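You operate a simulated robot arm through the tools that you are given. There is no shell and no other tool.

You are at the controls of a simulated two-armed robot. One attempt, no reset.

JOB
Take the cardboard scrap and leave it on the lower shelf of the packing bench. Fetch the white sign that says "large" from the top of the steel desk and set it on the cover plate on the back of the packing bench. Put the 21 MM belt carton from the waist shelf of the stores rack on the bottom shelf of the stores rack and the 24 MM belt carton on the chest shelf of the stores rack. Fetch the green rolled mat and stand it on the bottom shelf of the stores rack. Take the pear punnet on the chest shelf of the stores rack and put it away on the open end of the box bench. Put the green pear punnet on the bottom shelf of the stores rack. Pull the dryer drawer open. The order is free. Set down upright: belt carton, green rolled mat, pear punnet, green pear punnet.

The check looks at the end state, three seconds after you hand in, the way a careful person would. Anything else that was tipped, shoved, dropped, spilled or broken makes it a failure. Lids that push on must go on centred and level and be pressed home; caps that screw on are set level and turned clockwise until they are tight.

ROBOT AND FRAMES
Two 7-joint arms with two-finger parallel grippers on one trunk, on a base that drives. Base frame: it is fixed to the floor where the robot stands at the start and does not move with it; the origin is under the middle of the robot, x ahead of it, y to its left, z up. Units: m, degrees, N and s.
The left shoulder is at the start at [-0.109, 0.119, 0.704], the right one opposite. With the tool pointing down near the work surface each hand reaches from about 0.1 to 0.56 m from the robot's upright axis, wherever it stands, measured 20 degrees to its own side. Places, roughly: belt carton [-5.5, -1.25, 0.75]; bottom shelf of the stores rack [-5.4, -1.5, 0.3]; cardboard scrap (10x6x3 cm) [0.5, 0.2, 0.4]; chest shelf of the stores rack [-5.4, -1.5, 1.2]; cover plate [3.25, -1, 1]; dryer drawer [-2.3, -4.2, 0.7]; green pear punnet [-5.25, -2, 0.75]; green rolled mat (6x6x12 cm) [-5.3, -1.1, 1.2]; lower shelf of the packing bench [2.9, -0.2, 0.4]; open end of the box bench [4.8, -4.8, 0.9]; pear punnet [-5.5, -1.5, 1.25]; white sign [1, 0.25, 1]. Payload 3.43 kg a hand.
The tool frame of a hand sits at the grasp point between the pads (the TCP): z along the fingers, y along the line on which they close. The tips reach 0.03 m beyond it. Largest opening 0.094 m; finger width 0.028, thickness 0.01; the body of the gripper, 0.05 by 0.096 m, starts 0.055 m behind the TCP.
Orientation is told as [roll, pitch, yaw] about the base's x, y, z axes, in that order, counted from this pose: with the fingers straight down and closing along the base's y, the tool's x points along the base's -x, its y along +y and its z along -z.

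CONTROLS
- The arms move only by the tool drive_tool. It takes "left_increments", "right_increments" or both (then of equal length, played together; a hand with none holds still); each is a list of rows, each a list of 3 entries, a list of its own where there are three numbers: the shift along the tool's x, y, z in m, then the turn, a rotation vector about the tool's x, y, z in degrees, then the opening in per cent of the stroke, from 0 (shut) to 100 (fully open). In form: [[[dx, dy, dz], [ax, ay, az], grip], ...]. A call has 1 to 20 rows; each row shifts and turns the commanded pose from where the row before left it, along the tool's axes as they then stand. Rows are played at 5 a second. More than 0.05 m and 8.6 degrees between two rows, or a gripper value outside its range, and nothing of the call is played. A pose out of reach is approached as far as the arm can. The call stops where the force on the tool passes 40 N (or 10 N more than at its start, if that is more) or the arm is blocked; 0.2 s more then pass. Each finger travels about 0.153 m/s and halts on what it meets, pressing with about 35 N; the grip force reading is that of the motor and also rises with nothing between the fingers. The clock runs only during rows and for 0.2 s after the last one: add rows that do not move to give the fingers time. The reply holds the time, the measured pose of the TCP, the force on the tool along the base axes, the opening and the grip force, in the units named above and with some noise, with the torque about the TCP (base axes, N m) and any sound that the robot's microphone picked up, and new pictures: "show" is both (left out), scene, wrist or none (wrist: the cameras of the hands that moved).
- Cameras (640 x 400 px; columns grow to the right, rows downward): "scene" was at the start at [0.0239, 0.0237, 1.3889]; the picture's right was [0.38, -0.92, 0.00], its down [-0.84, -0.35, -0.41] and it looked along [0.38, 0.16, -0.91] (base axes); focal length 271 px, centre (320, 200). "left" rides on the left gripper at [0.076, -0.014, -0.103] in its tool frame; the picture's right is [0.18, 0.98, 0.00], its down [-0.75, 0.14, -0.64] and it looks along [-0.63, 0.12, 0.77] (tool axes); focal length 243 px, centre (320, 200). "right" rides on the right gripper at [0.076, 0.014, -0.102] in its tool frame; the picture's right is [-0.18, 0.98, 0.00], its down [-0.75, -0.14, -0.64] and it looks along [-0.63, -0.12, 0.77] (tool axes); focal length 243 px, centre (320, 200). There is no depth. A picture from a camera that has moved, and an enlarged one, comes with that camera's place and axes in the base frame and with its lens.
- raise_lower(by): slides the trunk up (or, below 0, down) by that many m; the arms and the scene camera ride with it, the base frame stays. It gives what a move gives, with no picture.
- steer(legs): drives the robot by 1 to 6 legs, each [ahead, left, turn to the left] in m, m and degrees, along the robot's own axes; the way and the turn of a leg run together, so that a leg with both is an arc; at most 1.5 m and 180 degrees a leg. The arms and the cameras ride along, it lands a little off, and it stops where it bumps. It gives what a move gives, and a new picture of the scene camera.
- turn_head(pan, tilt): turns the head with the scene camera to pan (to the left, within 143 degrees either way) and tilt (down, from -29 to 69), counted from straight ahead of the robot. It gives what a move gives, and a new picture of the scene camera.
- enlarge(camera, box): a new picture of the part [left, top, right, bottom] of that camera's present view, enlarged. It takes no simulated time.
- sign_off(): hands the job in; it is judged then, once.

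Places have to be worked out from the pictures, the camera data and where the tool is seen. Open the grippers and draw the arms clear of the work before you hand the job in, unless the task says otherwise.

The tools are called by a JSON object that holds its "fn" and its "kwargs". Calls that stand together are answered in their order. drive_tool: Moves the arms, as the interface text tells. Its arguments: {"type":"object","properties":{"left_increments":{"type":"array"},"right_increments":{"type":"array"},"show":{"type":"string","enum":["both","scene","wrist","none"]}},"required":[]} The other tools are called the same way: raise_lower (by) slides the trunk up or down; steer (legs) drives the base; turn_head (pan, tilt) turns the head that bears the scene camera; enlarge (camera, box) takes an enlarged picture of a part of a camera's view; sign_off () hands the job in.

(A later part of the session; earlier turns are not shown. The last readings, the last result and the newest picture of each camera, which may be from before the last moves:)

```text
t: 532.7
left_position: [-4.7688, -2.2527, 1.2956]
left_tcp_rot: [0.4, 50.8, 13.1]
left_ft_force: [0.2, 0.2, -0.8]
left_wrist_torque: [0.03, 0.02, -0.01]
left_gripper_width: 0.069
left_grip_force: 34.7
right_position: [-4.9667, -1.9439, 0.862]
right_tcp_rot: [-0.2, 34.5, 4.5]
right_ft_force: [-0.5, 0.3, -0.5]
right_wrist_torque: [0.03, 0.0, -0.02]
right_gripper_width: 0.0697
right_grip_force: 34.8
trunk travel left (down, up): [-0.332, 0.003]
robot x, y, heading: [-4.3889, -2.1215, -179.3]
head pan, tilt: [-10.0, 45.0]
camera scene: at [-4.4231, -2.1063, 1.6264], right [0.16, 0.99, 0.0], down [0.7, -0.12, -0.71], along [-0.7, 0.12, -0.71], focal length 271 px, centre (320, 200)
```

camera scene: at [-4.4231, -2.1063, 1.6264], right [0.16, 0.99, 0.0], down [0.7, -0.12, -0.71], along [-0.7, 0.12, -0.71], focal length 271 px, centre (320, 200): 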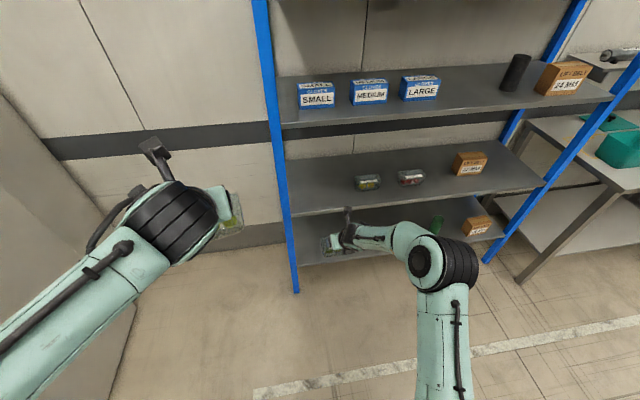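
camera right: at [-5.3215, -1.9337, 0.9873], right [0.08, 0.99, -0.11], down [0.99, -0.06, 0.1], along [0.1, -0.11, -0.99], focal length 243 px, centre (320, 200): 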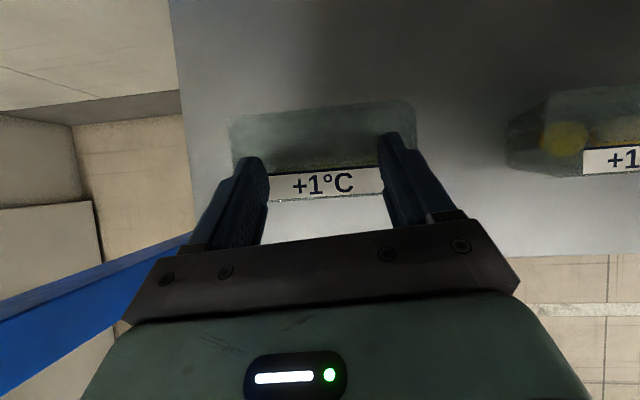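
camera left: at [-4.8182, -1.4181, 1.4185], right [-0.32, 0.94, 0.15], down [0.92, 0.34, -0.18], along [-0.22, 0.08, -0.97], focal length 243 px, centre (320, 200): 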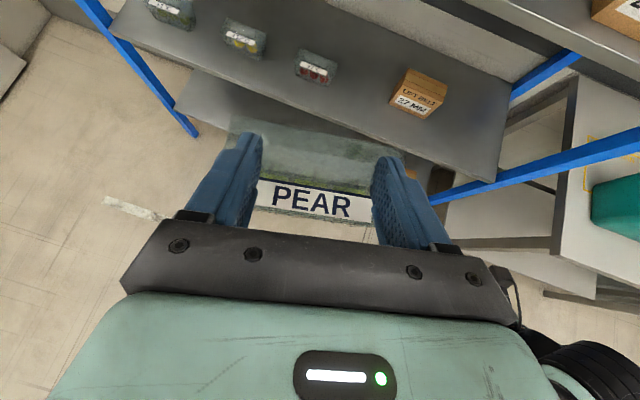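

Both punnets are in hand. I shift 10 cm right, lower the trunk, and check the right hand's pose for the bottom shelf.

{"fn": "steer", "kwargs": {"legs": [[0, -0.1, 0]]}}

{"fn": "raise_lower", "kwargs": {"by": -0.32}}

{"fn": "drive_tool", "kwargs": {"right_increments": [[[-0.0226, 0, 0.033], [0, 0, 0], 45], [[-0.0226, 0, 0.033], [0, 0, 0], 45], [[-0.0113, 0, 0.0165], [0, 0, 0], 45], [[0, 0, 0], [0, 0, 0], 45]]}}

```text
t: 534.2
left_position: [-4.7682, -2.155, 1.2949]
left_tcp_rot: [0.4, 50.9, 13.1]
left_ft_force: [0.2, 0.0, -0.9]
left_wrist_torque: [0.02, 0.0, 0.03]
left_gripper_width: 0.0687
left_grip_force: 34.8
right_position: [-4.9673, -1.8467, 0.8621]
right_tcp_rot: [-0.2, 34.6, 4.4]
right_ft_force: [1.0, -0.4, -0.6]
right_wrist_torque: [0.02, 0.03, 0.02]
right_gripper_width: 0.0696
right_grip_force: 35.1
trunk travel left (down, up): [-0.332, 0.003]
robot x, y, heading: [-4.3854, -2.0221, -179.4]
head pan, tilt: [-10.0, 45.0]
camera scene: at [-4.4238, -2.0083, 1.6262], right [0.16, 0.99, 0.0], down [0.7, -0.12, -0.71], along [-0.7, 0.12, -0.71], focal length 271 px, centre (320, 200)
```

scene: 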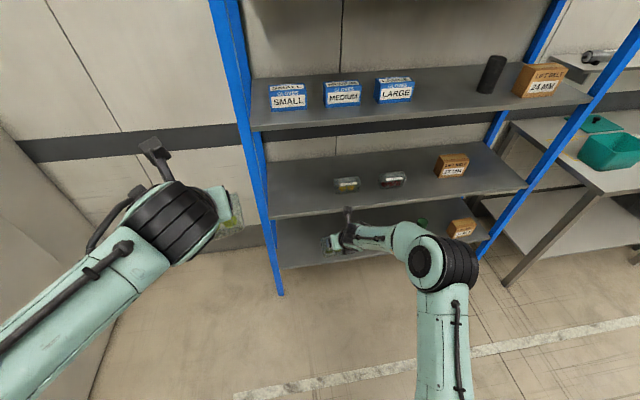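

```text
t: 537.4
left_position: [-4.7679, -2.1554, 0.9751]
left_tcp_rot: [0.5, 50.8, 13.1]
left_ft_force: [-0.8, 0.0, 0.4]
left_wrist_torque: [-0.05, 0.0, -0.01]
left_gripper_width: 0.0689
left_grip_force: 34.7
right_position: [-4.9684, -1.8463, 0.5421]
right_tcp_rot: [-0.2, 34.5, 4.4]
right_ft_force: [0.2, 0.3, -0.1]
right_wrist_torque: [0.03, -0.02, 0.01]
right_gripper_width: 0.0695
right_grip_force: 34.9
trunk travel left (down, up): [-0.012, 0.323]
robot x, y, heading: [-4.3833, -2.0214, -179.7]
head pan, tilt: [-10.0, 45.0]
```

```text
t: 538.4
left_position: [-4.7692, -2.1556, 0.9744]
left_tcp_rot: [0.4, 50.8, 13.0]
left_ft_force: [-0.4, 0.4, -0.5]
left_wrist_torque: [0.02, 0.0, -0.02]
left_gripper_width: 0.069
left_grip_force: 34.9
right_position: [-4.9675, -1.8466, 0.4425]
right_tcp_rot: [-0.2, 34.6, 4.4]
right_ft_force: [-0.2, -0.4, -0.5]
right_wrist_torque: [0.01, 0.0, 0.0]
right_gripper_width: 0.0693
right_grip_force: 34.9
trunk travel left (down, up): [-0.012, 0.323]
robot x, y, heading: [-4.3836, -2.0216, -179.5]
head pan, tilt: [-10.0, 45.0]
camera scene: at [-4.4728, -2.0089, 1.2966], right [0.16, 0.99, 0.0], down [0.7, -0.12, -0.71], along [-0.7, 0.12, -0.71], focal length 271 px, centre (320, 200)
camera right: at [-4.9728, -1.8334, 0.5679], right [0.07, 0.99, -0.11], down [0.99, -0.06, 0.1], along [0.09, -0.11, -0.99], focal length 243 px, centre (320, 200)
```

scene: 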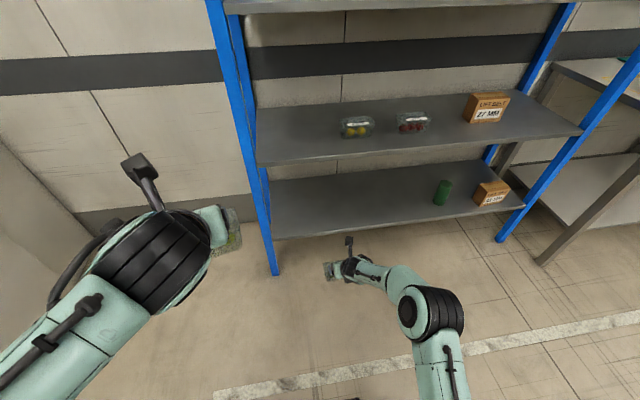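
right: 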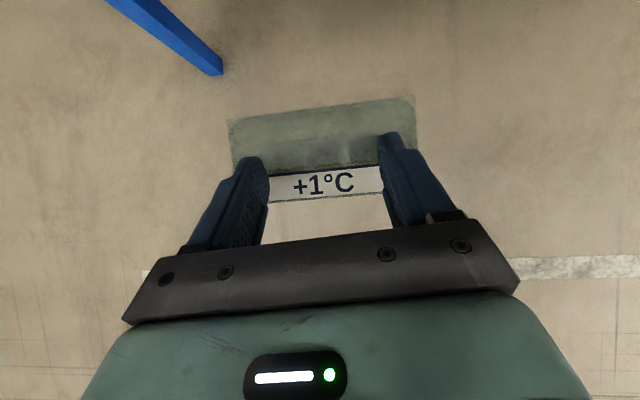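

Pose is right (punnet bottom ≈4 cm above the shelf level). I drive in 0.32 m.

{"fn": "steer", "kwargs": {"legs": [[0.32, 0, 0]]}}

{"fn": "enlarge", "kwargs": {"camera": "right", "box": [0, 0, 640, 400]}}

```text
t: 540.5
left_position: [-5.0895, -2.1566, 0.9751]
left_tcp_rot: [0.4, 50.9, 12.8]
left_ft_force: [-0.3, 0.8, -0.9]
left_wrist_torque: [0.0, -0.01, 0.0]
left_gripper_width: 0.0693
left_grip_force: 34.9
right_position: [-5.2875, -1.8473, 0.4423]
right_tcp_rot: [-0.2, 34.5, 4.1]
right_ft_force: [0.1, 0.7, -1.0]
right_wrist_torque: [0.02, -0.01, 0.02]
right_gripper_width: 0.0693
right_grip_force: 34.6
trunk travel left (down, up): [-0.012, 0.323]
robot x, y, heading: [-4.7072, -2.0249, -179.8]
head pan, tilt: [-10.0, 45.0]
camera scene: at [-4.7928, -2.011, 1.2966], right [0.17, 0.99, 0.0], down [0.7, -0.12, -0.71], along [-0.7, 0.12, -0.71], focal length 271 px, centre (320, 200)
```

scene: 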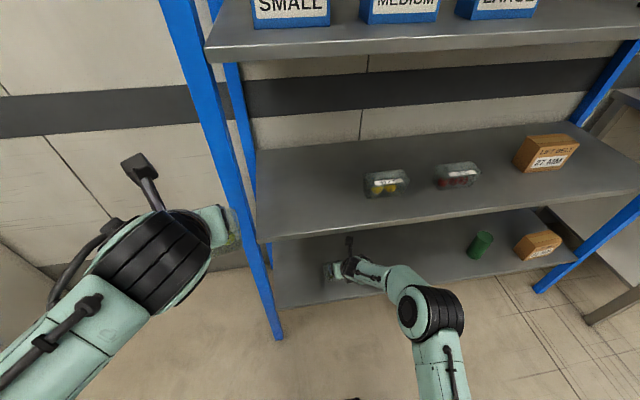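

```text
1.00 times, centred on (320, 200) of right (not enlarged: the box is as wide or as high as the picture)
camera zoom: at [-5.2919, -1.8335, 0.5678], right [0.08, 0.99, -0.11], down [0.99, -0.07, 0.1], along [0.09, -0.11, -0.99], focal length 243 px, centre (320, 200)
```

zoom: 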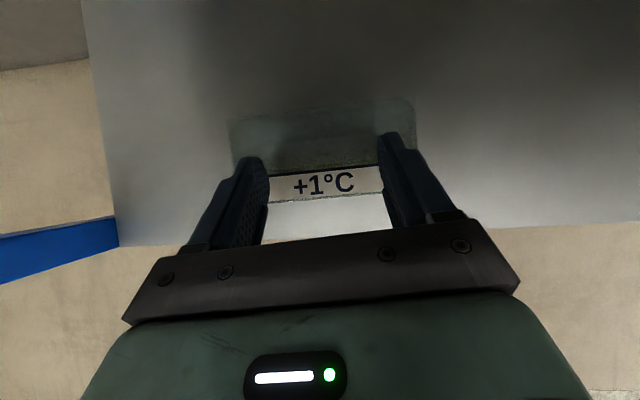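

Over the shelf, well inside. I lower until contact.

{"fn": "drive_tool", "kwargs": {"right_increments": [[[-0.0085, 0, 0.0124], [0, 0, 0], 45], [[-0.0057, 0, 0.0083], [0, 0, 0], 45], [[-0.0028, 0, 0.0041], [0, 0, 0], 45], [[-0.0023, 0, 0.0033], [0, 0, 0], 45], [[-0.0023, 0, 0.0033], [0, 0, 0], 45], [[-0.0017, 0, 0.0025], [0, 0, 0], 45], [[0, 0, 0], [0, 0, 0], 45]], "show": "wrist"}}

```text
t: 541.8
left_position: [-5.0882, -2.1568, 0.9738]
left_tcp_rot: [0.3, 50.9, 12.7]
left_ft_force: [-0.6, 0.4, -0.9]
left_wrist_torque: [-0.02, -0.03, 0.03]
left_gripper_width: 0.0689
left_grip_force: 34.9
right_position: [-5.2919, -1.8456, 0.4126]
right_tcp_rot: [-0.3, 35.5, 4.2]
right_ft_force: [0.7, -0.9, 9.6]
right_wrist_torque: [0.36, -0.1, -0.06]
right_gripper_width: 0.0698
right_grip_force: 35.2
trunk travel left (down, up): [-0.012, 0.323]
robot x, y, heading: [-4.7074, -2.0248, -179.6]
head pan, tilt: [-10.0, 45.0]
stopped in row 6 (right hand): the force on the tool passed its limit at 45 N (the readings are from after the stop); the commanded pose is now the measured one
camera right: at [-5.2948, -1.8334, 0.5385], right [0.08, 0.99, -0.11], down [0.99, -0.07, 0.09], along [0.08, -0.12, -0.99], focal length 243 px, centre (320, 200)
```

right: 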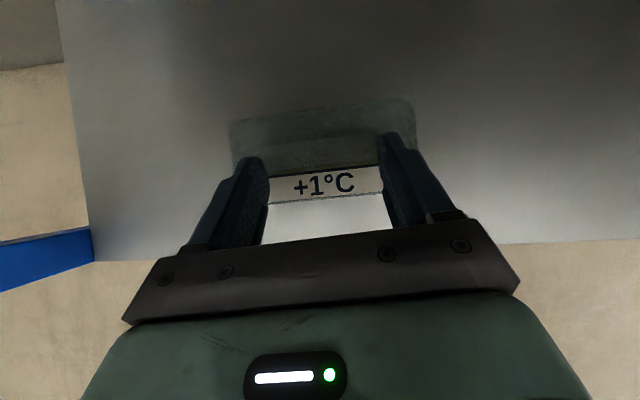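

Contact. I ease off, open, and lift the hand straight up, then back out.

{"fn": "drive_tool", "kwargs": {"right_increments": [[[0.0008, 0, -0.0012], [0, -0.9, 0], 45], [[0, 0, 0], [0, 0, 0], 80], [[0, 0, 0], [0, 0, 0], 100], [[0, 0, 0], [0, 0, 0], 100], [[0.0085, 0, -0.0124], [0, 0, 0], 100], [[0.0113, 0, -0.0165], [0, 0, 0], 100], [[0.017, 0, -0.0248], [0, 0, 0], 100], [[0, 0, 0], [0, 0, 0], 100]], "show": "wrist"}}

{"fn": "steer", "kwargs": {"legs": [[-0.38, 0, 0]]}}

{"fn": "turn_head", "kwargs": {"pan": -15, "tilt": 30}}

{"fn": "enlarge", "kwargs": {"camera": "scene", "box": [200, 100, 520, 300]}}

```text
t: 543.5
left_position: [-5.089, -2.1569, 0.9755]
left_tcp_rot: [0.4, 51.0, 12.8]
left_ft_force: [-0.3, 1.3, -1.3]
left_wrist_torque: [-0.02, 0.0, 0.0]
left_gripper_width: 0.069
left_grip_force: 34.9
right_position: [-5.2889, -1.847, 0.4778]
right_tcp_rot: [-0.3, 34.2, 4.1]
right_ft_force: [-0.6, -0.3, -0.4]
right_wrist_torque: [0.01, -0.02, 0.04]
right_gripper_width: 0.0941
right_grip_force: 0.1
trunk travel left (down, up): [-0.012, 0.323]
robot x, y, heading: [-4.7062, -2.0248, -179.6]
head pan, tilt: [-10.0, 45.0]
camera right: at [-5.2956, -1.8334, 0.6029], right [0.08, 0.99, -0.11], down [0.99, -0.07, 0.11], along [0.1, -0.12, -0.99], focal length 243 px, centre (320, 200)
```

right: 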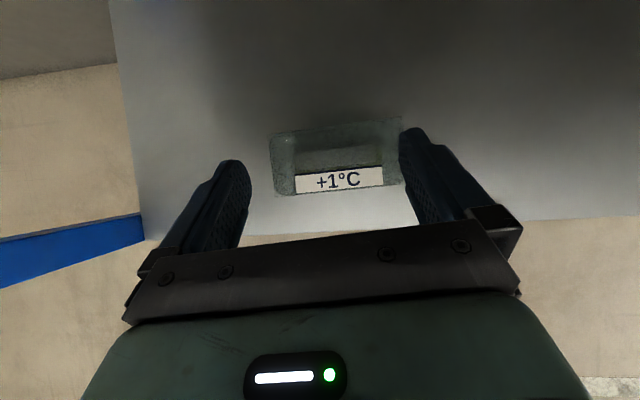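

```text
t: 546.0
left_position: [-4.706, -2.1545, 0.9755]
left_tcp_rot: [0.4, 50.8, 12.9]
left_ft_force: [-0.5, 0.2, -0.9]
left_wrist_torque: [0.01, 0.0, 0.01]
left_gripper_width: 0.069
left_grip_force: 34.7
right_position: [-4.9067, -1.8445, 0.4788]
right_tcp_rot: [-0.3, 34.3, 4.2]
right_ft_force: [-1.0, -0.3, -0.7]
right_wrist_torque: [0.0, -0.02, 0.0]
right_gripper_width: 0.0941
right_grip_force: 0.1
trunk travel left (down, up): [-0.012, 0.323]
robot x, y, heading: [-4.3244, -2.0207, -179.8]
head pan, tilt: [-10.0, 45.0]
camera scene: at [-4.4099, -2.0089, 1.2966], right [0.17, 0.99, 0.0], down [0.7, -0.12, -0.71], along [-0.7, 0.12, -0.71], focal length 271 px, centre (320, 200)
```

scene: 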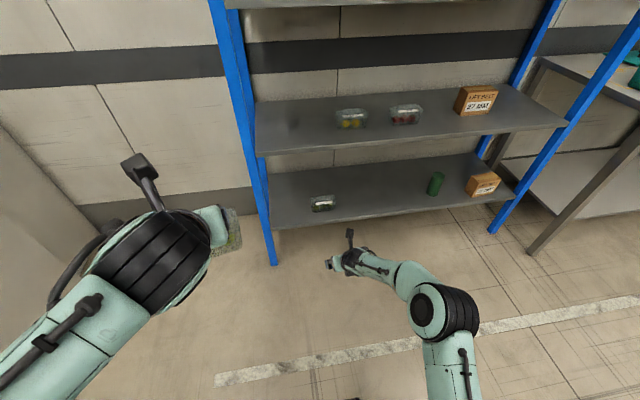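

```text
t: 546.7
left_position: [-4.7071, -2.155, 0.9746]
left_tcp_rot: [0.3, 50.9, 12.8]
left_ft_force: [0.3, 0.1, -0.4]
left_wrist_torque: [-0.05, -0.04, -0.04]
left_gripper_width: 0.0691
left_grip_force: 35.0
right_position: [-4.9075, -1.8448, 0.4775]
right_tcp_rot: [-0.3, 34.3, 4.2]
right_ft_force: [-0.6, 0.0, 0.1]
right_wrist_torque: [-0.01, 0.0, 0.01]
right_gripper_width: 0.0939
right_grip_force: 0.1
trunk travel left (down, up): [-0.012, 0.323]
robot x, y, heading: [-4.3262, -2.0266, -179.4]
head pan, tilt: [-15.0, 30.0]
camera scene: at [-4.4175, -1.9997, 1.3191], right [0.25, 0.97, 0.0], down [0.48, -0.13, -0.87], along [-0.84, 0.22, -0.5], focal length 271 px, centre (320, 200)
```

scene: 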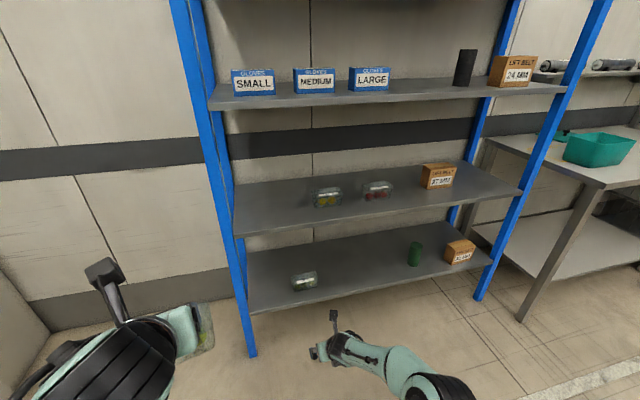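

```text
2.00 times, centred on (360, 200) of scene
camera zoom: at [-4.4175, -1.9997, 1.3191], right [0.25, 0.97, 0.0], down [0.48, -0.13, -0.87], along [-0.84, 0.22, -0.5], focal length 542 px, centre (240, 200)
```

zoom: 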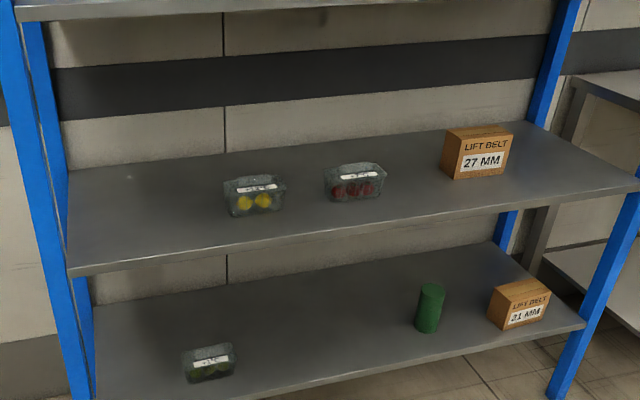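

All rack items are placed: 21 MM, mat and green pears below, 24 MM on the chest shelf. Next, with the PEAR punnet in the left hand, I tuck the right hand, turn, and look toward the dryer.

{"fn": "drive_tool", "kwargs": {"right_increments": [[[-0.02, 0, -0.035], [0, 0, 0], 50], [[-0.033, 0, -0.0226], [0, 0, 0], 50], [[-0.033, 0, -0.0226], [0, 0, 0], 50], [[-0.033, 0, -0.0226], [0, 0, 0], 50], [[-0.033, 0, -0.0226], [0, 0, 0], 50], [[0, 0, 0], [0, 0, 0], 50]], "show": "none"}}

{"fn": "steer", "kwargs": {"legs": [[0, 0.25, 0], [0, 0, 90]]}}

{"fn": "turn_head", "kwargs": {"pan": 50, "tilt": 25}}

```text
t: 548.1
left_position: [-4.7063, -2.1542, 0.9755]
left_tcp_rot: [0.4, 50.9, 12.8]
left_ft_force: [-0.1, -0.3, -1.0]
left_wrist_torque: [0.0, -0.01, 0.02]
left_gripper_width: 0.0692
left_grip_force: 34.9
right_position: [-4.7111, -1.8303, 0.4963]
right_tcp_rot: [-0.4, 34.4, 4.1]
right_ft_force: [-0.2, 0.6, 1.0]
right_wrist_torque: [0.03, -0.01, 0.01]
right_gripper_width: 0.047
right_grip_force: 0.1
trunk travel left (down, up): [-0.012, 0.323]
robot x, y, heading: [-4.3268, -2.0237, -179.5]
head pan, tilt: [-15.0, 30.0]
```

```text
t: 554.8
left_position: [-4.1906, -2.6557, 0.9748]
left_tcp_rot: [0.4, 50.9, 103.2]
left_ft_force: [-0.2, 1.4, -1.0]
left_wrist_torque: [-0.01, -0.04, -0.01]
left_gripper_width: 0.0688
left_grip_force: 34.6
right_position: [-4.5151, -2.6624, 0.4962]
right_tcp_rot: [-0.4, 34.4, 94.4]
right_ft_force: [-0.5, -0.1, -0.6]
right_wrist_torque: [-0.02, 0.02, 0.0]
right_gripper_width: 0.0471
right_grip_force: 0.1
trunk travel left (down, up): [-0.012, 0.323]
robot x, y, heading: [-4.3256, -2.2752, -89.5]
head pan, tilt: [-15.0, 30.0]
camera scene: at [-4.3465, -2.3655, 1.3192], right [-0.97, 0.25, 0.0], down [0.12, 0.48, -0.87], along [-0.21, -0.84, -0.5], focal length 271 px, centre (320, 200)
```

scene: 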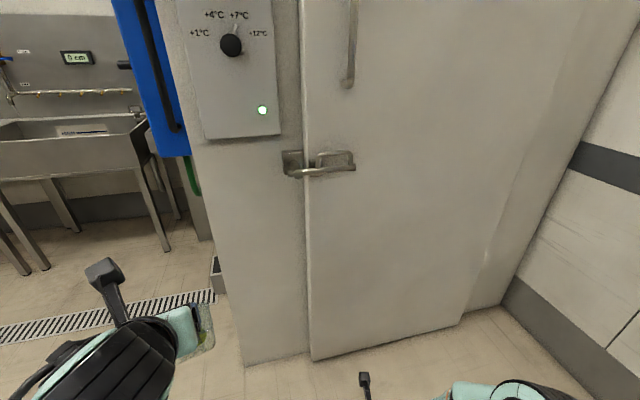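

```text
t: 556.1
left_position: [-4.1896, -2.6565, 0.9739]
left_tcp_rot: [0.5, 50.8, 103.2]
left_ft_force: [0.8, 0.3, -1.1]
left_wrist_torque: [0.02, 0.02, -0.03]
left_gripper_width: 0.0689
left_grip_force: 35.3
right_position: [-4.5151, -2.6623, 0.4972]
right_tcp_rot: [-0.3, 34.3, 94.4]
right_ft_force: [-0.6, 0.2, 0.6]
right_wrist_torque: [-0.02, -0.02, -0.02]
right_gripper_width: 0.047
right_grip_force: 0.0
trunk travel left (down, up): [-0.012, 0.323]
robot x, y, heading: [-4.3252, -2.2732, -89.3]
head pan, tilt: [50.0, 25.0]
camera scene: at [-4.2529, -2.3364, 1.3272], right [-0.63, -0.77, 0.0], down [-0.33, 0.27, -0.91], along [0.7, -0.58, -0.42], focal length 271 px, centre (320, 200)
```

scene: 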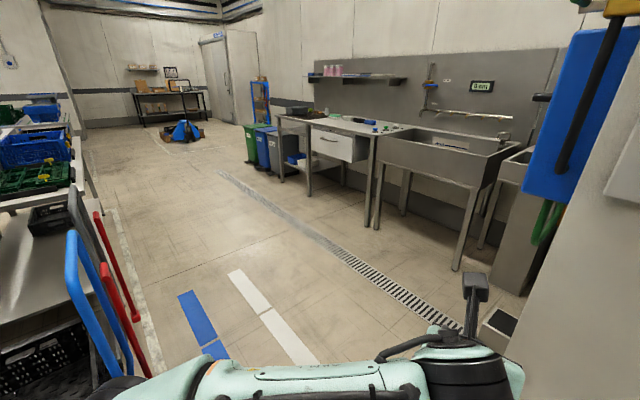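

The white drawer is on the far bench at about [-2.5, -4.05], facing me across the drain. I thread between the trolley handle and the cold store corner on a diagonal heading.

{"fn": "steer", "kwargs": {"legs": [[0.17, 0, 0], [0, 0, 66], [1.3, 0, 0]]}}

{"fn": "turn_head", "kwargs": {"pan": -50, "tilt": 30}}

```text
t: 566.7
left_position: [-2.7215, -3.0242, 0.9751]
left_tcp_rot: [0.3, 50.9, 168.4]
left_ft_force: [-0.4, -0.7, 0.4]
left_wrist_torque: [-0.04, 0.0, 0.02]
left_gripper_width: 0.0691
left_grip_force: 35.4
right_position: [-2.8508, -3.3217, 0.4952]
right_tcp_rot: [-0.4, 34.3, 159.7]
right_ft_force: [-0.1, -0.2, -0.2]
right_wrist_torque: [-0.02, 0.01, 0.03]
right_gripper_width: 0.047
right_grip_force: 0.0
trunk travel left (down, up): [-0.012, 0.323]
robot x, y, heading: [-3.1226, -2.9847, -23.9]
head pan, tilt: [50.0, 25.0]
camera scene: at [-3.0364, -2.9454, 1.3272], right [0.44, -0.9, 0.0], down [-0.38, -0.18, -0.91], along [0.82, 0.4, -0.42], focal length 271 px, centre (320, 200)
```

scene: 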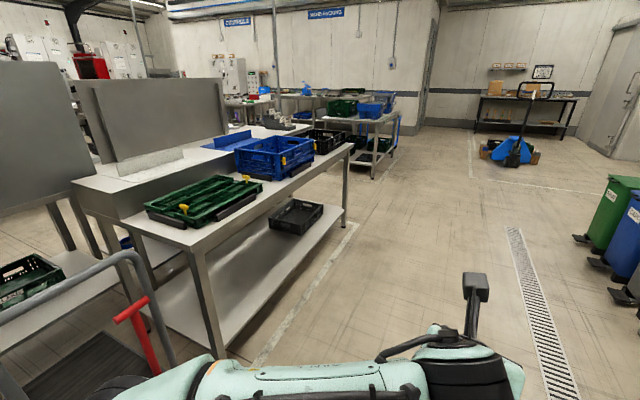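

```text
t: 568.4
left_position: [-2.7195, -3.0228, 0.9749]
left_tcp_rot: [0.4, 50.9, 168.4]
left_ft_force: [-1.1, 0.0, -0.2]
left_wrist_torque: [0.02, 0.02, 0.01]
left_gripper_width: 0.0689
left_grip_force: 35.0
right_position: [-2.8504, -3.3214, 0.4954]
right_tcp_rot: [-0.4, 34.3, 159.7]
right_ft_force: [-0.2, 0.8, 0.1]
right_wrist_torque: [-0.02, 0.01, -0.01]
right_gripper_width: 0.0469
right_grip_force: 0.0
trunk travel left (down, up): [-0.012, 0.323]
robot x, y, heading: [-3.1204, -2.9852, -24.2]
head pan, tilt: [-50.0, 30.0]
camera scene: at [-3.0946, -3.0725, 1.3192], right [-0.96, -0.27, 0.0], down [-0.14, 0.48, -0.87], along [0.24, -0.83, -0.5], focal length 271 px, centre (320, 200)
```

scene: 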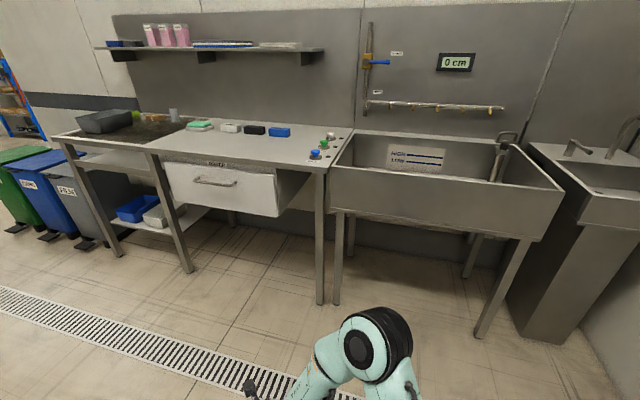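

The drawer's bar handle is at about [-2.23,-4.13,0.7]. I drive to stand before it, facing south.

{"fn": "steer", "kwargs": {"legs": [[0, 0, -66], [0, 1.07, 0]]}}

{"fn": "turn_head", "kwargs": {"pan": -10, "tilt": 40}}

{"fn": "enlarge", "kwargs": {"camera": "scene", "box": [220, 60, 480, 222]}}

```text
t: 581.1
left_position: [-1.9262, -3.3903, 0.9753]
left_tcp_rot: [0.4, 50.8, 101.3]
left_ft_force: [0.4, -0.5, -1.3]
left_wrist_torque: [-0.01, 0.02, -0.03]
left_gripper_width: 0.0692
left_grip_force: 35.0
right_position: [-2.2511, -3.386, 0.4953]
right_tcp_rot: [-0.4, 34.2, 92.5]
right_ft_force: [0.3, -0.2, -0.3]
right_wrist_torque: [0.0, -0.02, 0.02]
right_gripper_width: 0.0469
right_grip_force: 0.0
trunk travel left (down, up): [-0.012, 0.323]
robot x, y, heading: [-2.0466, -3.0012, -91.6]
head pan, tilt: [-50.0, 30.0]
camera scene: at [-2.118, -3.0651, 1.3192], right [-0.62, 0.78, 0.0], down [0.39, 0.31, -0.87], along [-0.68, -0.54, -0.5], focal length 271 px, centre (320, 200)
```

scene: 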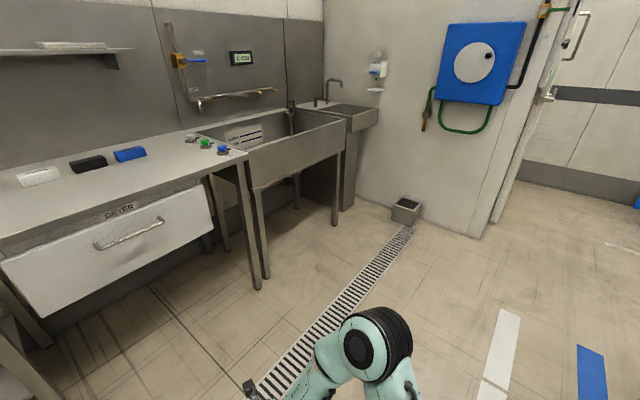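

```text
t: 582.1
left_position: [-1.9263, -3.3902, 0.9751]
left_tcp_rot: [0.5, 50.9, 101.1]
left_ft_force: [-0.1, 0.6, -0.4]
left_wrist_torque: [-0.01, 0.0, 0.01]
left_gripper_width: 0.0691
left_grip_force: 34.9
right_position: [-2.2518, -3.3867, 0.4962]
right_tcp_rot: [-0.3, 34.3, 92.5]
right_ft_force: [-0.1, -1.0, -0.2]
right_wrist_torque: [0.01, 0.01, -0.01]
right_gripper_width: 0.0468
right_grip_force: 0.1
trunk travel left (down, up): [-0.012, 0.323]
robot x, y, heading: [-2.049, -3.0028, -91.2]
head pan, tilt: [-10.0, 40.0]
camera scene: at [-2.0642, -3.092, 1.3039], right [-0.98, 0.2, 0.0], down [0.13, 0.63, -0.77], along [-0.15, -0.75, -0.64], focal length 271 px, centre (320, 200)
```

scene: 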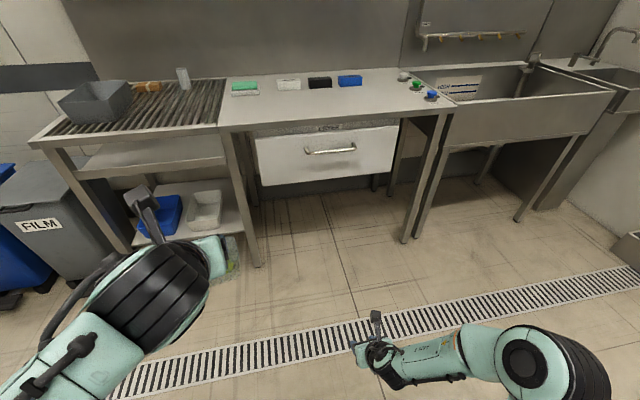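

```text
2.46 times, centred on (350, 141) of scene
camera zoom: at [-2.0642, -3.092, 1.3039], right [-0.98, 0.2, 0.0], down [0.13, 0.63, -0.77], along [-0.15, -0.75, -0.64], focal length 667 px, centre (246, 345)
```

zoom: 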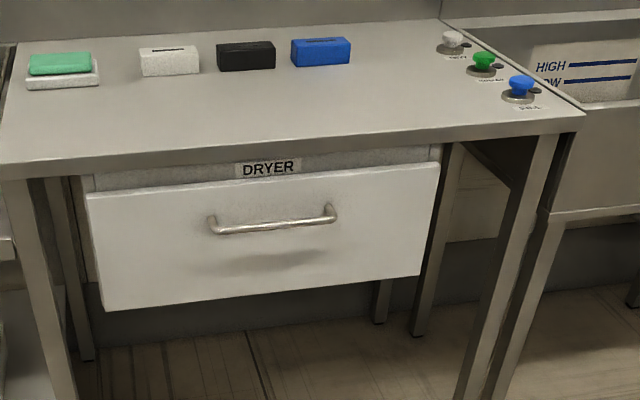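

Triangulated: the bar is at ≈[-2.30,-4.056,0.738], x from -2.405 to -2.197, just under the bench edge (y≈-4.02). I turn the right hand a quarter so its fingers close vertically, and tilt it further forward.

{"fn": "drive_tool", "kwargs": {"right_increments": [[[0.02, 0, -0.03], [0, 0, 8.5], 60], [[0.02, 0, -0.03], [0, 0, 8.5], 60], [[0, 0, 0], [0, 0, 8.5], 60], [[0, 0, 0], [0, 0, 8.5], 60], [[0, 0, 0], [0, 0, 8.5], 60], [[0, 0, 0], [0, 0, 8.5], 60], [[0, 0, 0], [0, 0, 8.5], 60], [[0, 0, 0], [0, 0, 8.5], 60], [[0, 0, 0], [0, 0, 8.5], 60], [[0, 0, 0], [0, 0, 8.5], 60], [[0, 0, 0], [0, 0, 5], 60], [[0, 0, 0], [0, 0, 0], 60]]}}

```text
t: 584.7
left_position: [-1.9264, -3.3904, 0.9741]
left_tcp_rot: [0.4, 50.9, 101.2]
left_ft_force: [-0.7, 0.3, -0.6]
left_wrist_torque: [0.0, -0.05, 0.01]
left_gripper_width: 0.0691
left_grip_force: 34.6
right_position: [-2.2545, -3.3858, 0.5689]
right_tcp_rot: [-34.2, -0.3, 2.5]
right_ft_force: [-0.3, -0.1, 0.4]
right_wrist_torque: [-0.03, 0.01, -0.01]
right_gripper_width: 0.0566
right_grip_force: 0.0
trunk travel left (down, up): [-0.012, 0.323]
robot x, y, heading: [-2.0477, -3.0065, -91.2]
head pan, tilt: [-10.0, 40.0]
camera scene: at [-2.0641, -3.092, 1.3038], right [-0.98, 0.2, 0.0], down [0.13, 0.63, -0.77], along [-0.15, -0.75, -0.64], focal length 271 px, centre (320, 200)
camera right: at [-2.3336, -3.3206, 0.642], right [0.15, 0.82, -0.55], down [0.74, 0.28, 0.61], along [0.66, -0.5, -0.56], focal length 243 px, centre (320, 200)
```

scene: 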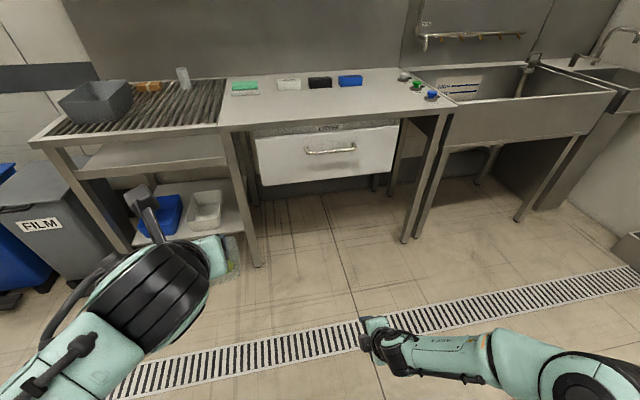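
right: 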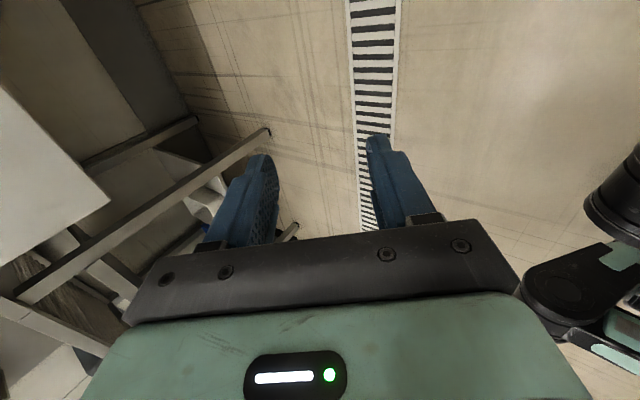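

The quarter turn worked. I tilt further forward (to ~68°) while raising to bar height.

{"fn": "drive_tool", "kwargs": {"right_increments": [[[0, -0.024, -0.032], [8.5, 0, 0], 60], [[0, -0.029, -0.028], [8.5, 0, 0], 60], [[0, -0.033, -0.0226], [8.5, 0, 0], 60], [[0, -0.036, -0.0176], [8.5, 0, 0], 60], [[0, 0, 0], [0, 0, 0], 60]]}}

```text
t: 585.9
left_position: [-1.9263, -3.3912, 0.9753]
left_tcp_rot: [0.3, 50.9, 101.1]
left_ft_force: [0.4, 0.5, -1.3]
left_wrist_torque: [-0.01, 0.0, 0.03]
left_gripper_width: 0.0693
left_grip_force: 34.8
right_position: [-2.2562, -3.3949, 0.7277]
right_tcp_rot: [-68.4, -0.2, 2.6]
right_ft_force: [0.5, 0.2, -0.5]
right_wrist_torque: [0.03, -0.04, -0.02]
right_gripper_width: 0.0562
right_grip_force: 0.1
trunk travel left (down, up): [-0.012, 0.323]
robot x, y, heading: [-2.0446, -3.0043, -91.3]
head pan, tilt: [-10.0, 40.0]
camera scene: at [-2.0646, -3.0923, 1.3038], right [-0.98, 0.2, 0.0], down [0.13, 0.63, -0.77], along [-0.15, -0.75, -0.64], focal length 271 px, centre (320, 200)
camera right: at [-2.3353, -3.2994, 0.7496], right [0.17, 0.37, -0.91], down [0.73, 0.58, 0.37], along [0.66, -0.73, -0.17], focal length 243 px, centre (320, 200)
```

scene: 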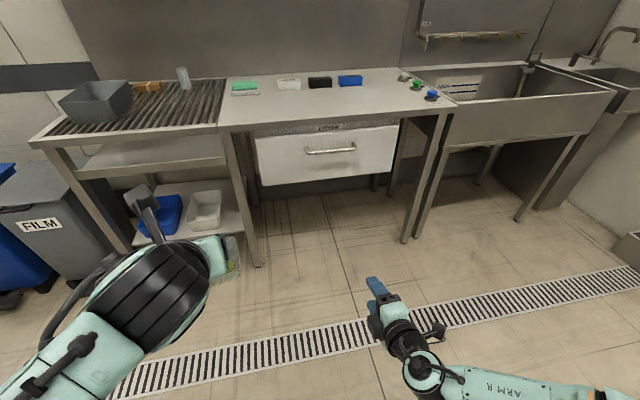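
right: 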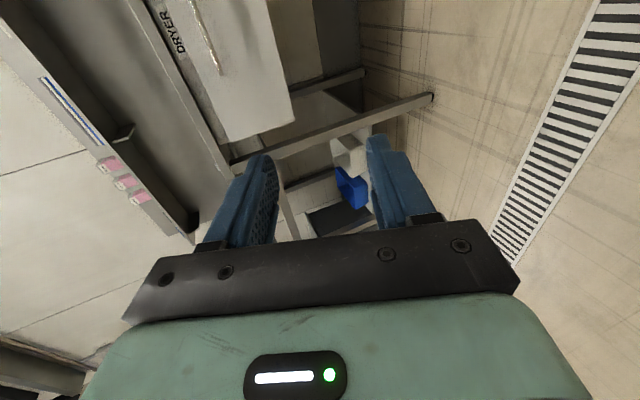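

The hand is at bar height. I square up, strafe 4 cm right and drive 0.4 m ahead, then look.

{"fn": "steer", "kwargs": {"legs": [[0, -0.045, 1.3], [0.4, 0, 0]]}}

{"fn": "enlarge", "kwargs": {"camera": "right", "box": [0, 0, 640, 400]}}

{"fn": "enlarge", "kwargs": {"camera": "scene", "box": [220, 60, 480, 222]}}

```text
t: 589.1
left_position: [-1.9656, -3.79, 0.9746]
left_tcp_rot: [0.4, 50.9, 102.4]
left_ft_force: [-0.7, 0.0, -1.2]
left_wrist_torque: [0.03, 0.02, -0.01]
left_gripper_width: 0.0691
left_grip_force: 34.9
right_position: [-2.292, -3.7995, 0.7266]
right_tcp_rot: [-68.2, -0.3, 3.8]
right_ft_force: [-0.4, 0.4, -0.1]
right_wrist_torque: [0.02, 0.01, -0.01]
right_gripper_width: 0.0566
right_grip_force: 0.0
trunk travel left (down, up): [-0.012, 0.323]
robot x, y, heading: [-2.0909, -3.4063, -89.9]
head pan, tilt: [-10.0, 40.0]
camera scene: at [-2.1084, -3.4942, 1.3038], right [-0.98, 0.18, 0.0], down [0.11, 0.63, -0.77], along [-0.13, -0.75, -0.64], focal length 271 px, centre (320, 200)
```

scene: 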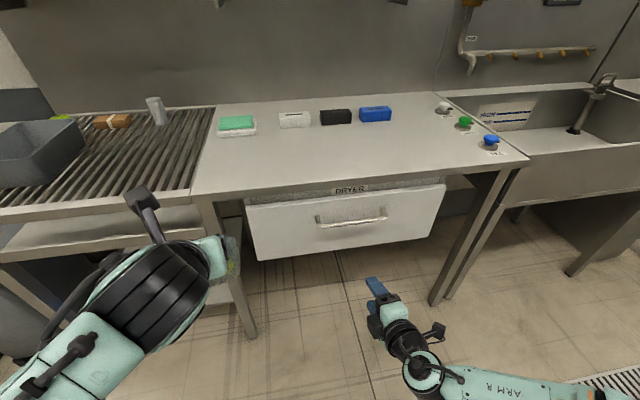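

```text
1.00 times, centred on (320, 200) of right (not enlarged: the box is as wide or as high as the picture)
camera zoom: at [-2.3745, -3.7073, 0.7496], right [0.16, 0.38, -0.91], down [0.71, 0.59, 0.37], along [0.68, -0.71, -0.17], focal length 243 px, centre (320, 200)
```

zoom: 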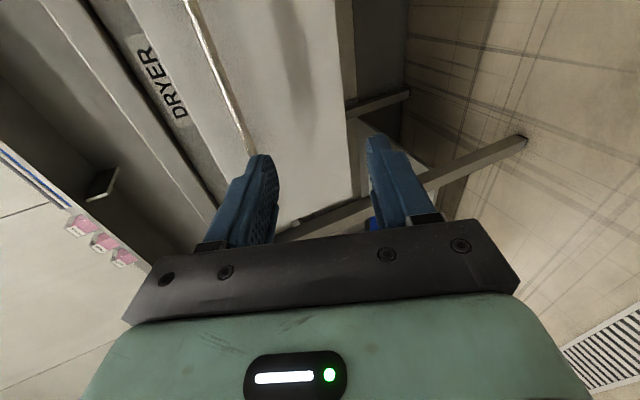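

```text
2.46 times, centred on (350, 141) of scene
camera zoom: at [-2.1084, -3.4942, 1.3038], right [-0.98, 0.18, 0.0], down [0.11, 0.63, -0.77], along [-0.13, -0.75, -0.64], focal length 667 px, centre (246, 345)
```

zoom: 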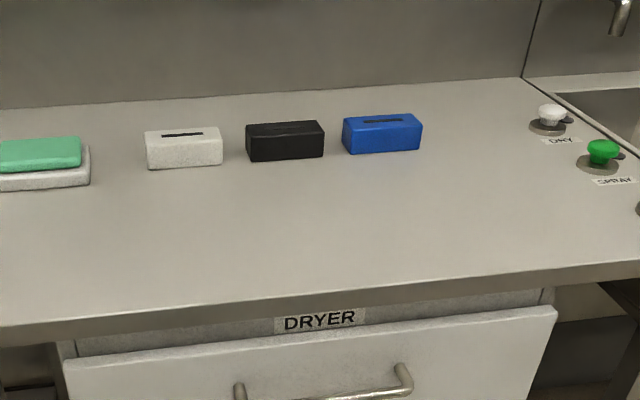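

Bar refined to y≈-4.045, z≈0.753. I raise 3 cm and extend 20 cm toward it with the fingers open around its height.

{"fn": "drive_tool", "kwargs": {"right_increments": [[[0, -0.0278, -0.0113], [0, 0, 0], 60], [[0, -0.015, 0.0371], [0, 0, 0], 60], [[0, -0.015, 0.0371], [0, 0, 0], 60], [[0, -0.015, 0.0371], [0, 0, 0], 60], [[0, -0.015, 0.0371], [0, 0, 0], 60], [[0, 0, 0], [0, 0, 0], 60]]}}

{"fn": "enlarge", "kwargs": {"camera": "scene", "box": [270, 150, 470, 275]}}

```text
t: 590.5
left_position: [-1.9651, -3.7907, 0.9755]
left_tcp_rot: [0.4, 50.9, 102.3]
left_ft_force: [0.3, 0.0, -1.1]
left_wrist_torque: [0.02, 0.02, -0.03]
left_gripper_width: 0.069
left_grip_force: 35.3
right_position: [-2.2812, -3.9611, 0.7571]
right_tcp_rot: [-68.2, -0.2, 3.8]
right_ft_force: [1.1, -0.7, 0.2]
right_wrist_torque: [-0.01, 0.03, -0.01]
right_gripper_width: 0.0565
right_grip_force: 0.1
trunk travel left (down, up): [-0.012, 0.323]
robot x, y, heading: [-2.096, -3.4043, -90.2]
head pan, tilt: [-10.0, 40.0]
camera scene: at [-2.1084, -3.4939, 1.3038], right [-0.98, 0.18, 0.0], down [0.11, 0.63, -0.77], along [-0.13, -0.75, -0.64], focal length 271 px, centre (320, 200)
camera right: at [-2.3633, -3.8672, 0.7792], right [0.16, 0.38, -0.91], down [0.71, 0.59, 0.37], along [0.68, -0.71, -0.17], focal length 243 px, centre (320, 200)
```

scene: 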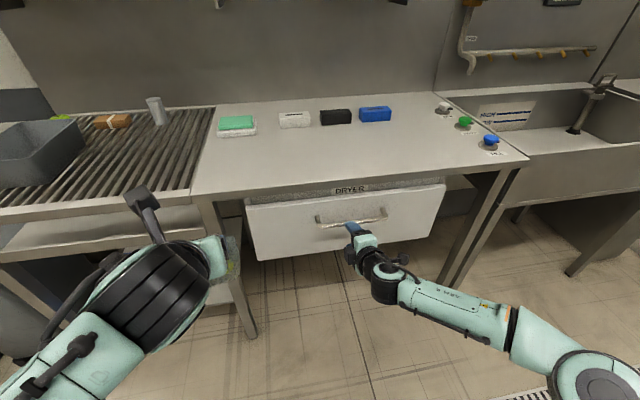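
right: 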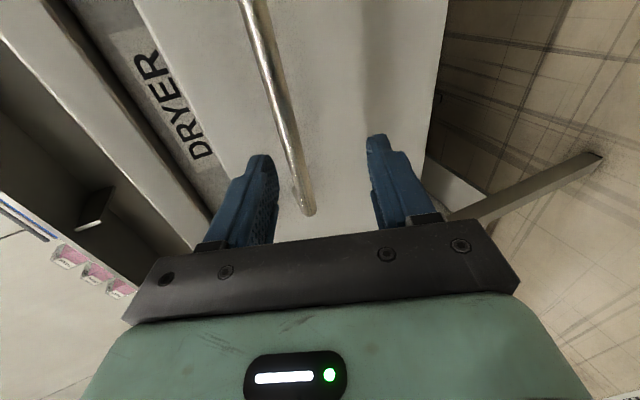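

```text
3.20 times, centred on (370, 212) of scene
camera zoom: at [-2.1084, -3.4939, 1.3038], right [-0.98, 0.18, 0.0], down [0.11, 0.63, -0.77], along [-0.13, -0.75, -0.64], focal length 868 px, centre (160, 160)
```

zoom: 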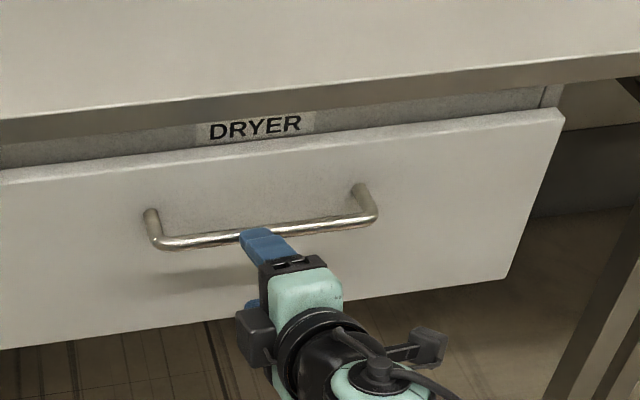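

The bar lies between the fingers' planes. I advance 7 cm and close on it.

{"fn": "drive_tool", "kwargs": {"right_increments": [[[0, -0.0131, 0.0324], [0, 0, 0], 60], [[0, -0.0124, 0.0306], [0, 0, 0], 60], [[0, 0, 0], [0, 0, 0], 60]]}}

{"fn": "enlarge", "kwargs": {"camera": "scene", "box": [270, 150, 470, 275]}}

```text
t: 591.2
left_position: [-1.9653, -3.7879, 0.9749]
left_tcp_rot: [0.3, 50.9, 102.3]
left_ft_force: [-0.2, -0.2, -1.1]
left_wrist_torque: [0.0, -0.01, 0.02]
left_gripper_width: 0.069
left_grip_force: 34.9
right_position: [-2.2767, -4.0224, 0.7616]
right_tcp_rot: [-68.4, -0.3, 3.6]
right_ft_force: [-0.8, 22.3, 2.4]
right_wrist_torque: [-0.56, 0.0, -0.3]
right_gripper_width: 0.0527
right_grip_force: 0.1
trunk travel left (down, up): [-0.012, 0.323]
robot x, y, heading: [-2.0902, -3.4059, -90.1]
head pan, tilt: [-10.0, 40.0]
stopped in row 3 (right hand): the force on the tool passed its limit at 86 N (the readings are from after the stop); the commanded pose is now the measured one
camera scene: at [-2.1087, -3.4912, 1.304], right [-0.98, 0.18, 0.0], down [0.11, 0.63, -0.77], along [-0.14, -0.76, -0.64], focal length 271 px, centre (320, 200)
camera right: at [-2.3592, -3.9282, 0.7831], right [0.16, 0.37, -0.91], down [0.72, 0.59, 0.37], along [0.68, -0.71, -0.17], focal length 243 px, centre (320, 200)
```

scene: 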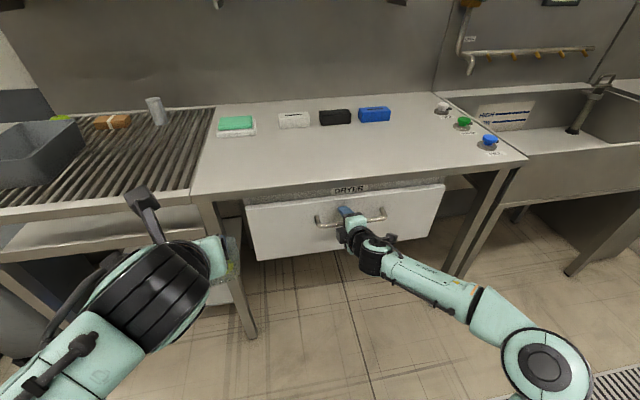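
right: 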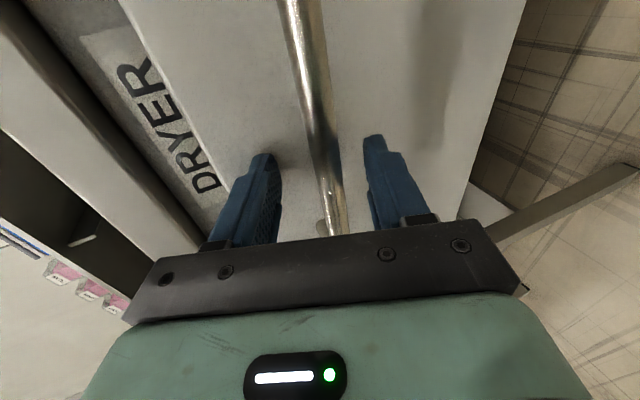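

```text
3.20 times, centred on (370, 212) of scene
camera zoom: at [-2.1087, -3.4912, 1.304], right [-0.98, 0.18, 0.0], down [0.11, 0.63, -0.77], along [-0.14, -0.76, -0.64], focal length 868 px, centre (160, 160)
```

zoom: 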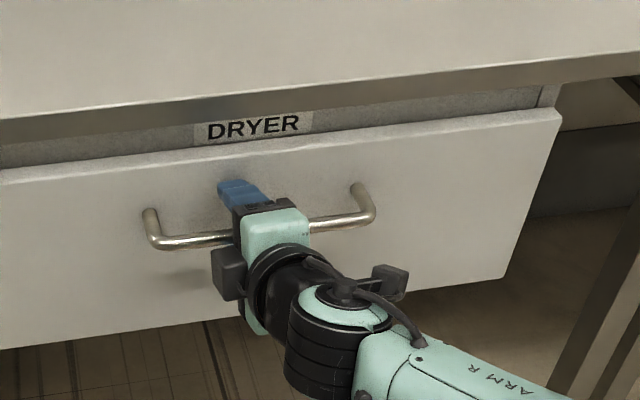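

The upper finger touched the panel; the bar is between the fingers. I back off 5 mm and close on the bar.

{"fn": "drive_tool", "kwargs": {"right_increments": [[[0, 0.0019, -0.0046], [0, 0, 0], 55], [[0, 0, 0], [0, 0, 0], 40], [[0, 0, 0], [0, 0, 0], 25], [[0, 0, 0], [0, 0, 0], 10], [[0, 0, 0], [0, 0, 0], 0], [[0, 0, 0], [0, 0, 0], 0]], "show": "wrist"}}

```text
t: 592.6
left_position: [-1.9646, -3.79, 0.9754]
left_tcp_rot: [0.3, 50.8, 102.2]
left_ft_force: [-0.2, 0.7, -0.2]
left_wrist_torque: [0.0, -0.04, 0.0]
left_gripper_width: 0.0688
left_grip_force: 35.2
right_position: [-2.2781, -4.019, 0.7564]
right_tcp_rot: [-67.8, -0.5, 3.8]
right_ft_force: [4.2, 15.2, -21.7]
right_wrist_torque: [0.12, -0.91, -0.79]
right_gripper_width: 0.0179
right_grip_force: 44.9
trunk travel left (down, up): [-0.012, 0.323]
robot x, y, heading: [-2.0912, -3.4036, -90.2]
head pan, tilt: [-10.0, 40.0]
camera right: at [-2.3597, -3.9251, 0.7787], right [0.17, 0.38, -0.91], down [0.71, 0.59, 0.38], along [0.68, -0.71, -0.17], focal length 243 px, centre (320, 200)
```

right: 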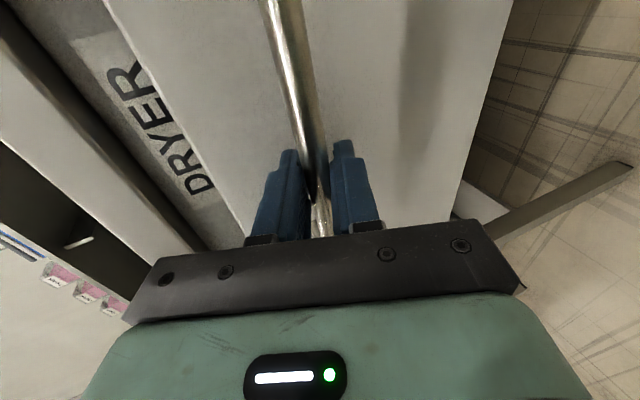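

Bar gripped. I pull back with the arm in small steps.

{"fn": "drive_tool", "kwargs": {"right_increments": [[[0, 0.0075, -0.0185], [0, 0, 0], 0], [[0, 0.0094, -0.0232], [0, 0, 0], 0], [[0, 0.0113, -0.0278], [0, 0, 0], 0], [[0, 0.0113, -0.0278], [0, 0, 0], 0], [[0, 0.0113, -0.0278], [0, 0, 0], 0], [[0, 0, 0], [0, 0, 0], 0]]}}

```text
t: 594.0
left_position: [-1.9621, -3.7906, 0.9747]
left_tcp_rot: [0.5, 50.9, 102.5]
left_ft_force: [-0.2, -0.3, -0.5]
left_wrist_torque: [0.02, 0.01, 0.02]
left_gripper_width: 0.069
left_grip_force: 35.0
right_position: [-2.2786, -3.8836, 0.7579]
right_tcp_rot: [-68.1, -0.3, 4.5]
right_ft_force: [28.1, 0.1, -14.5]
right_wrist_torque: [0.17, -1.26, -0.31]
right_gripper_width: 0.0139
right_grip_force: 45.2
trunk travel left (down, up): [-0.012, 0.323]
robot x, y, heading: [-2.0904, -3.4063, -90.5]
head pan, tilt: [-10.0, 40.0]
camera scene: at [-2.106, -3.495, 1.3038], right [-0.98, 0.18, 0.0], down [0.11, 0.63, -0.77], along [-0.14, -0.75, -0.64], focal length 271 px, centre (320, 200)
camera right: at [-2.3623, -3.7911, 0.781], right [0.16, 0.38, -0.91], down [0.71, 0.6, 0.37], along [0.69, -0.7, -0.17], focal length 243 px, centre (320, 200)
```

scene: 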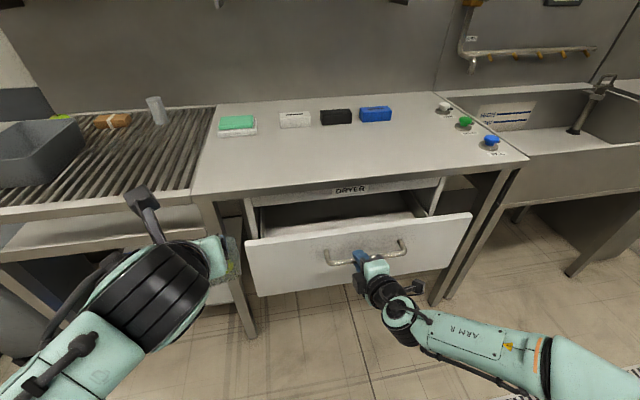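
right: 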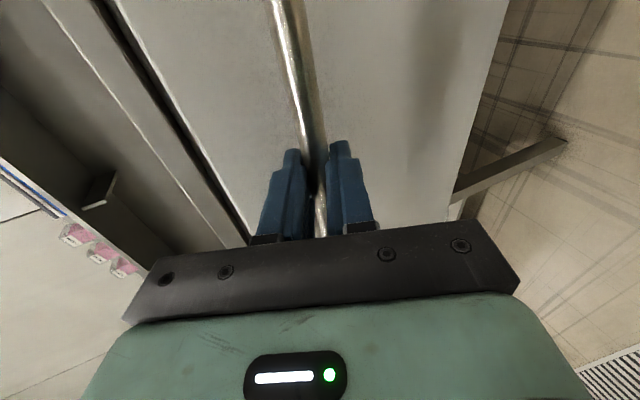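

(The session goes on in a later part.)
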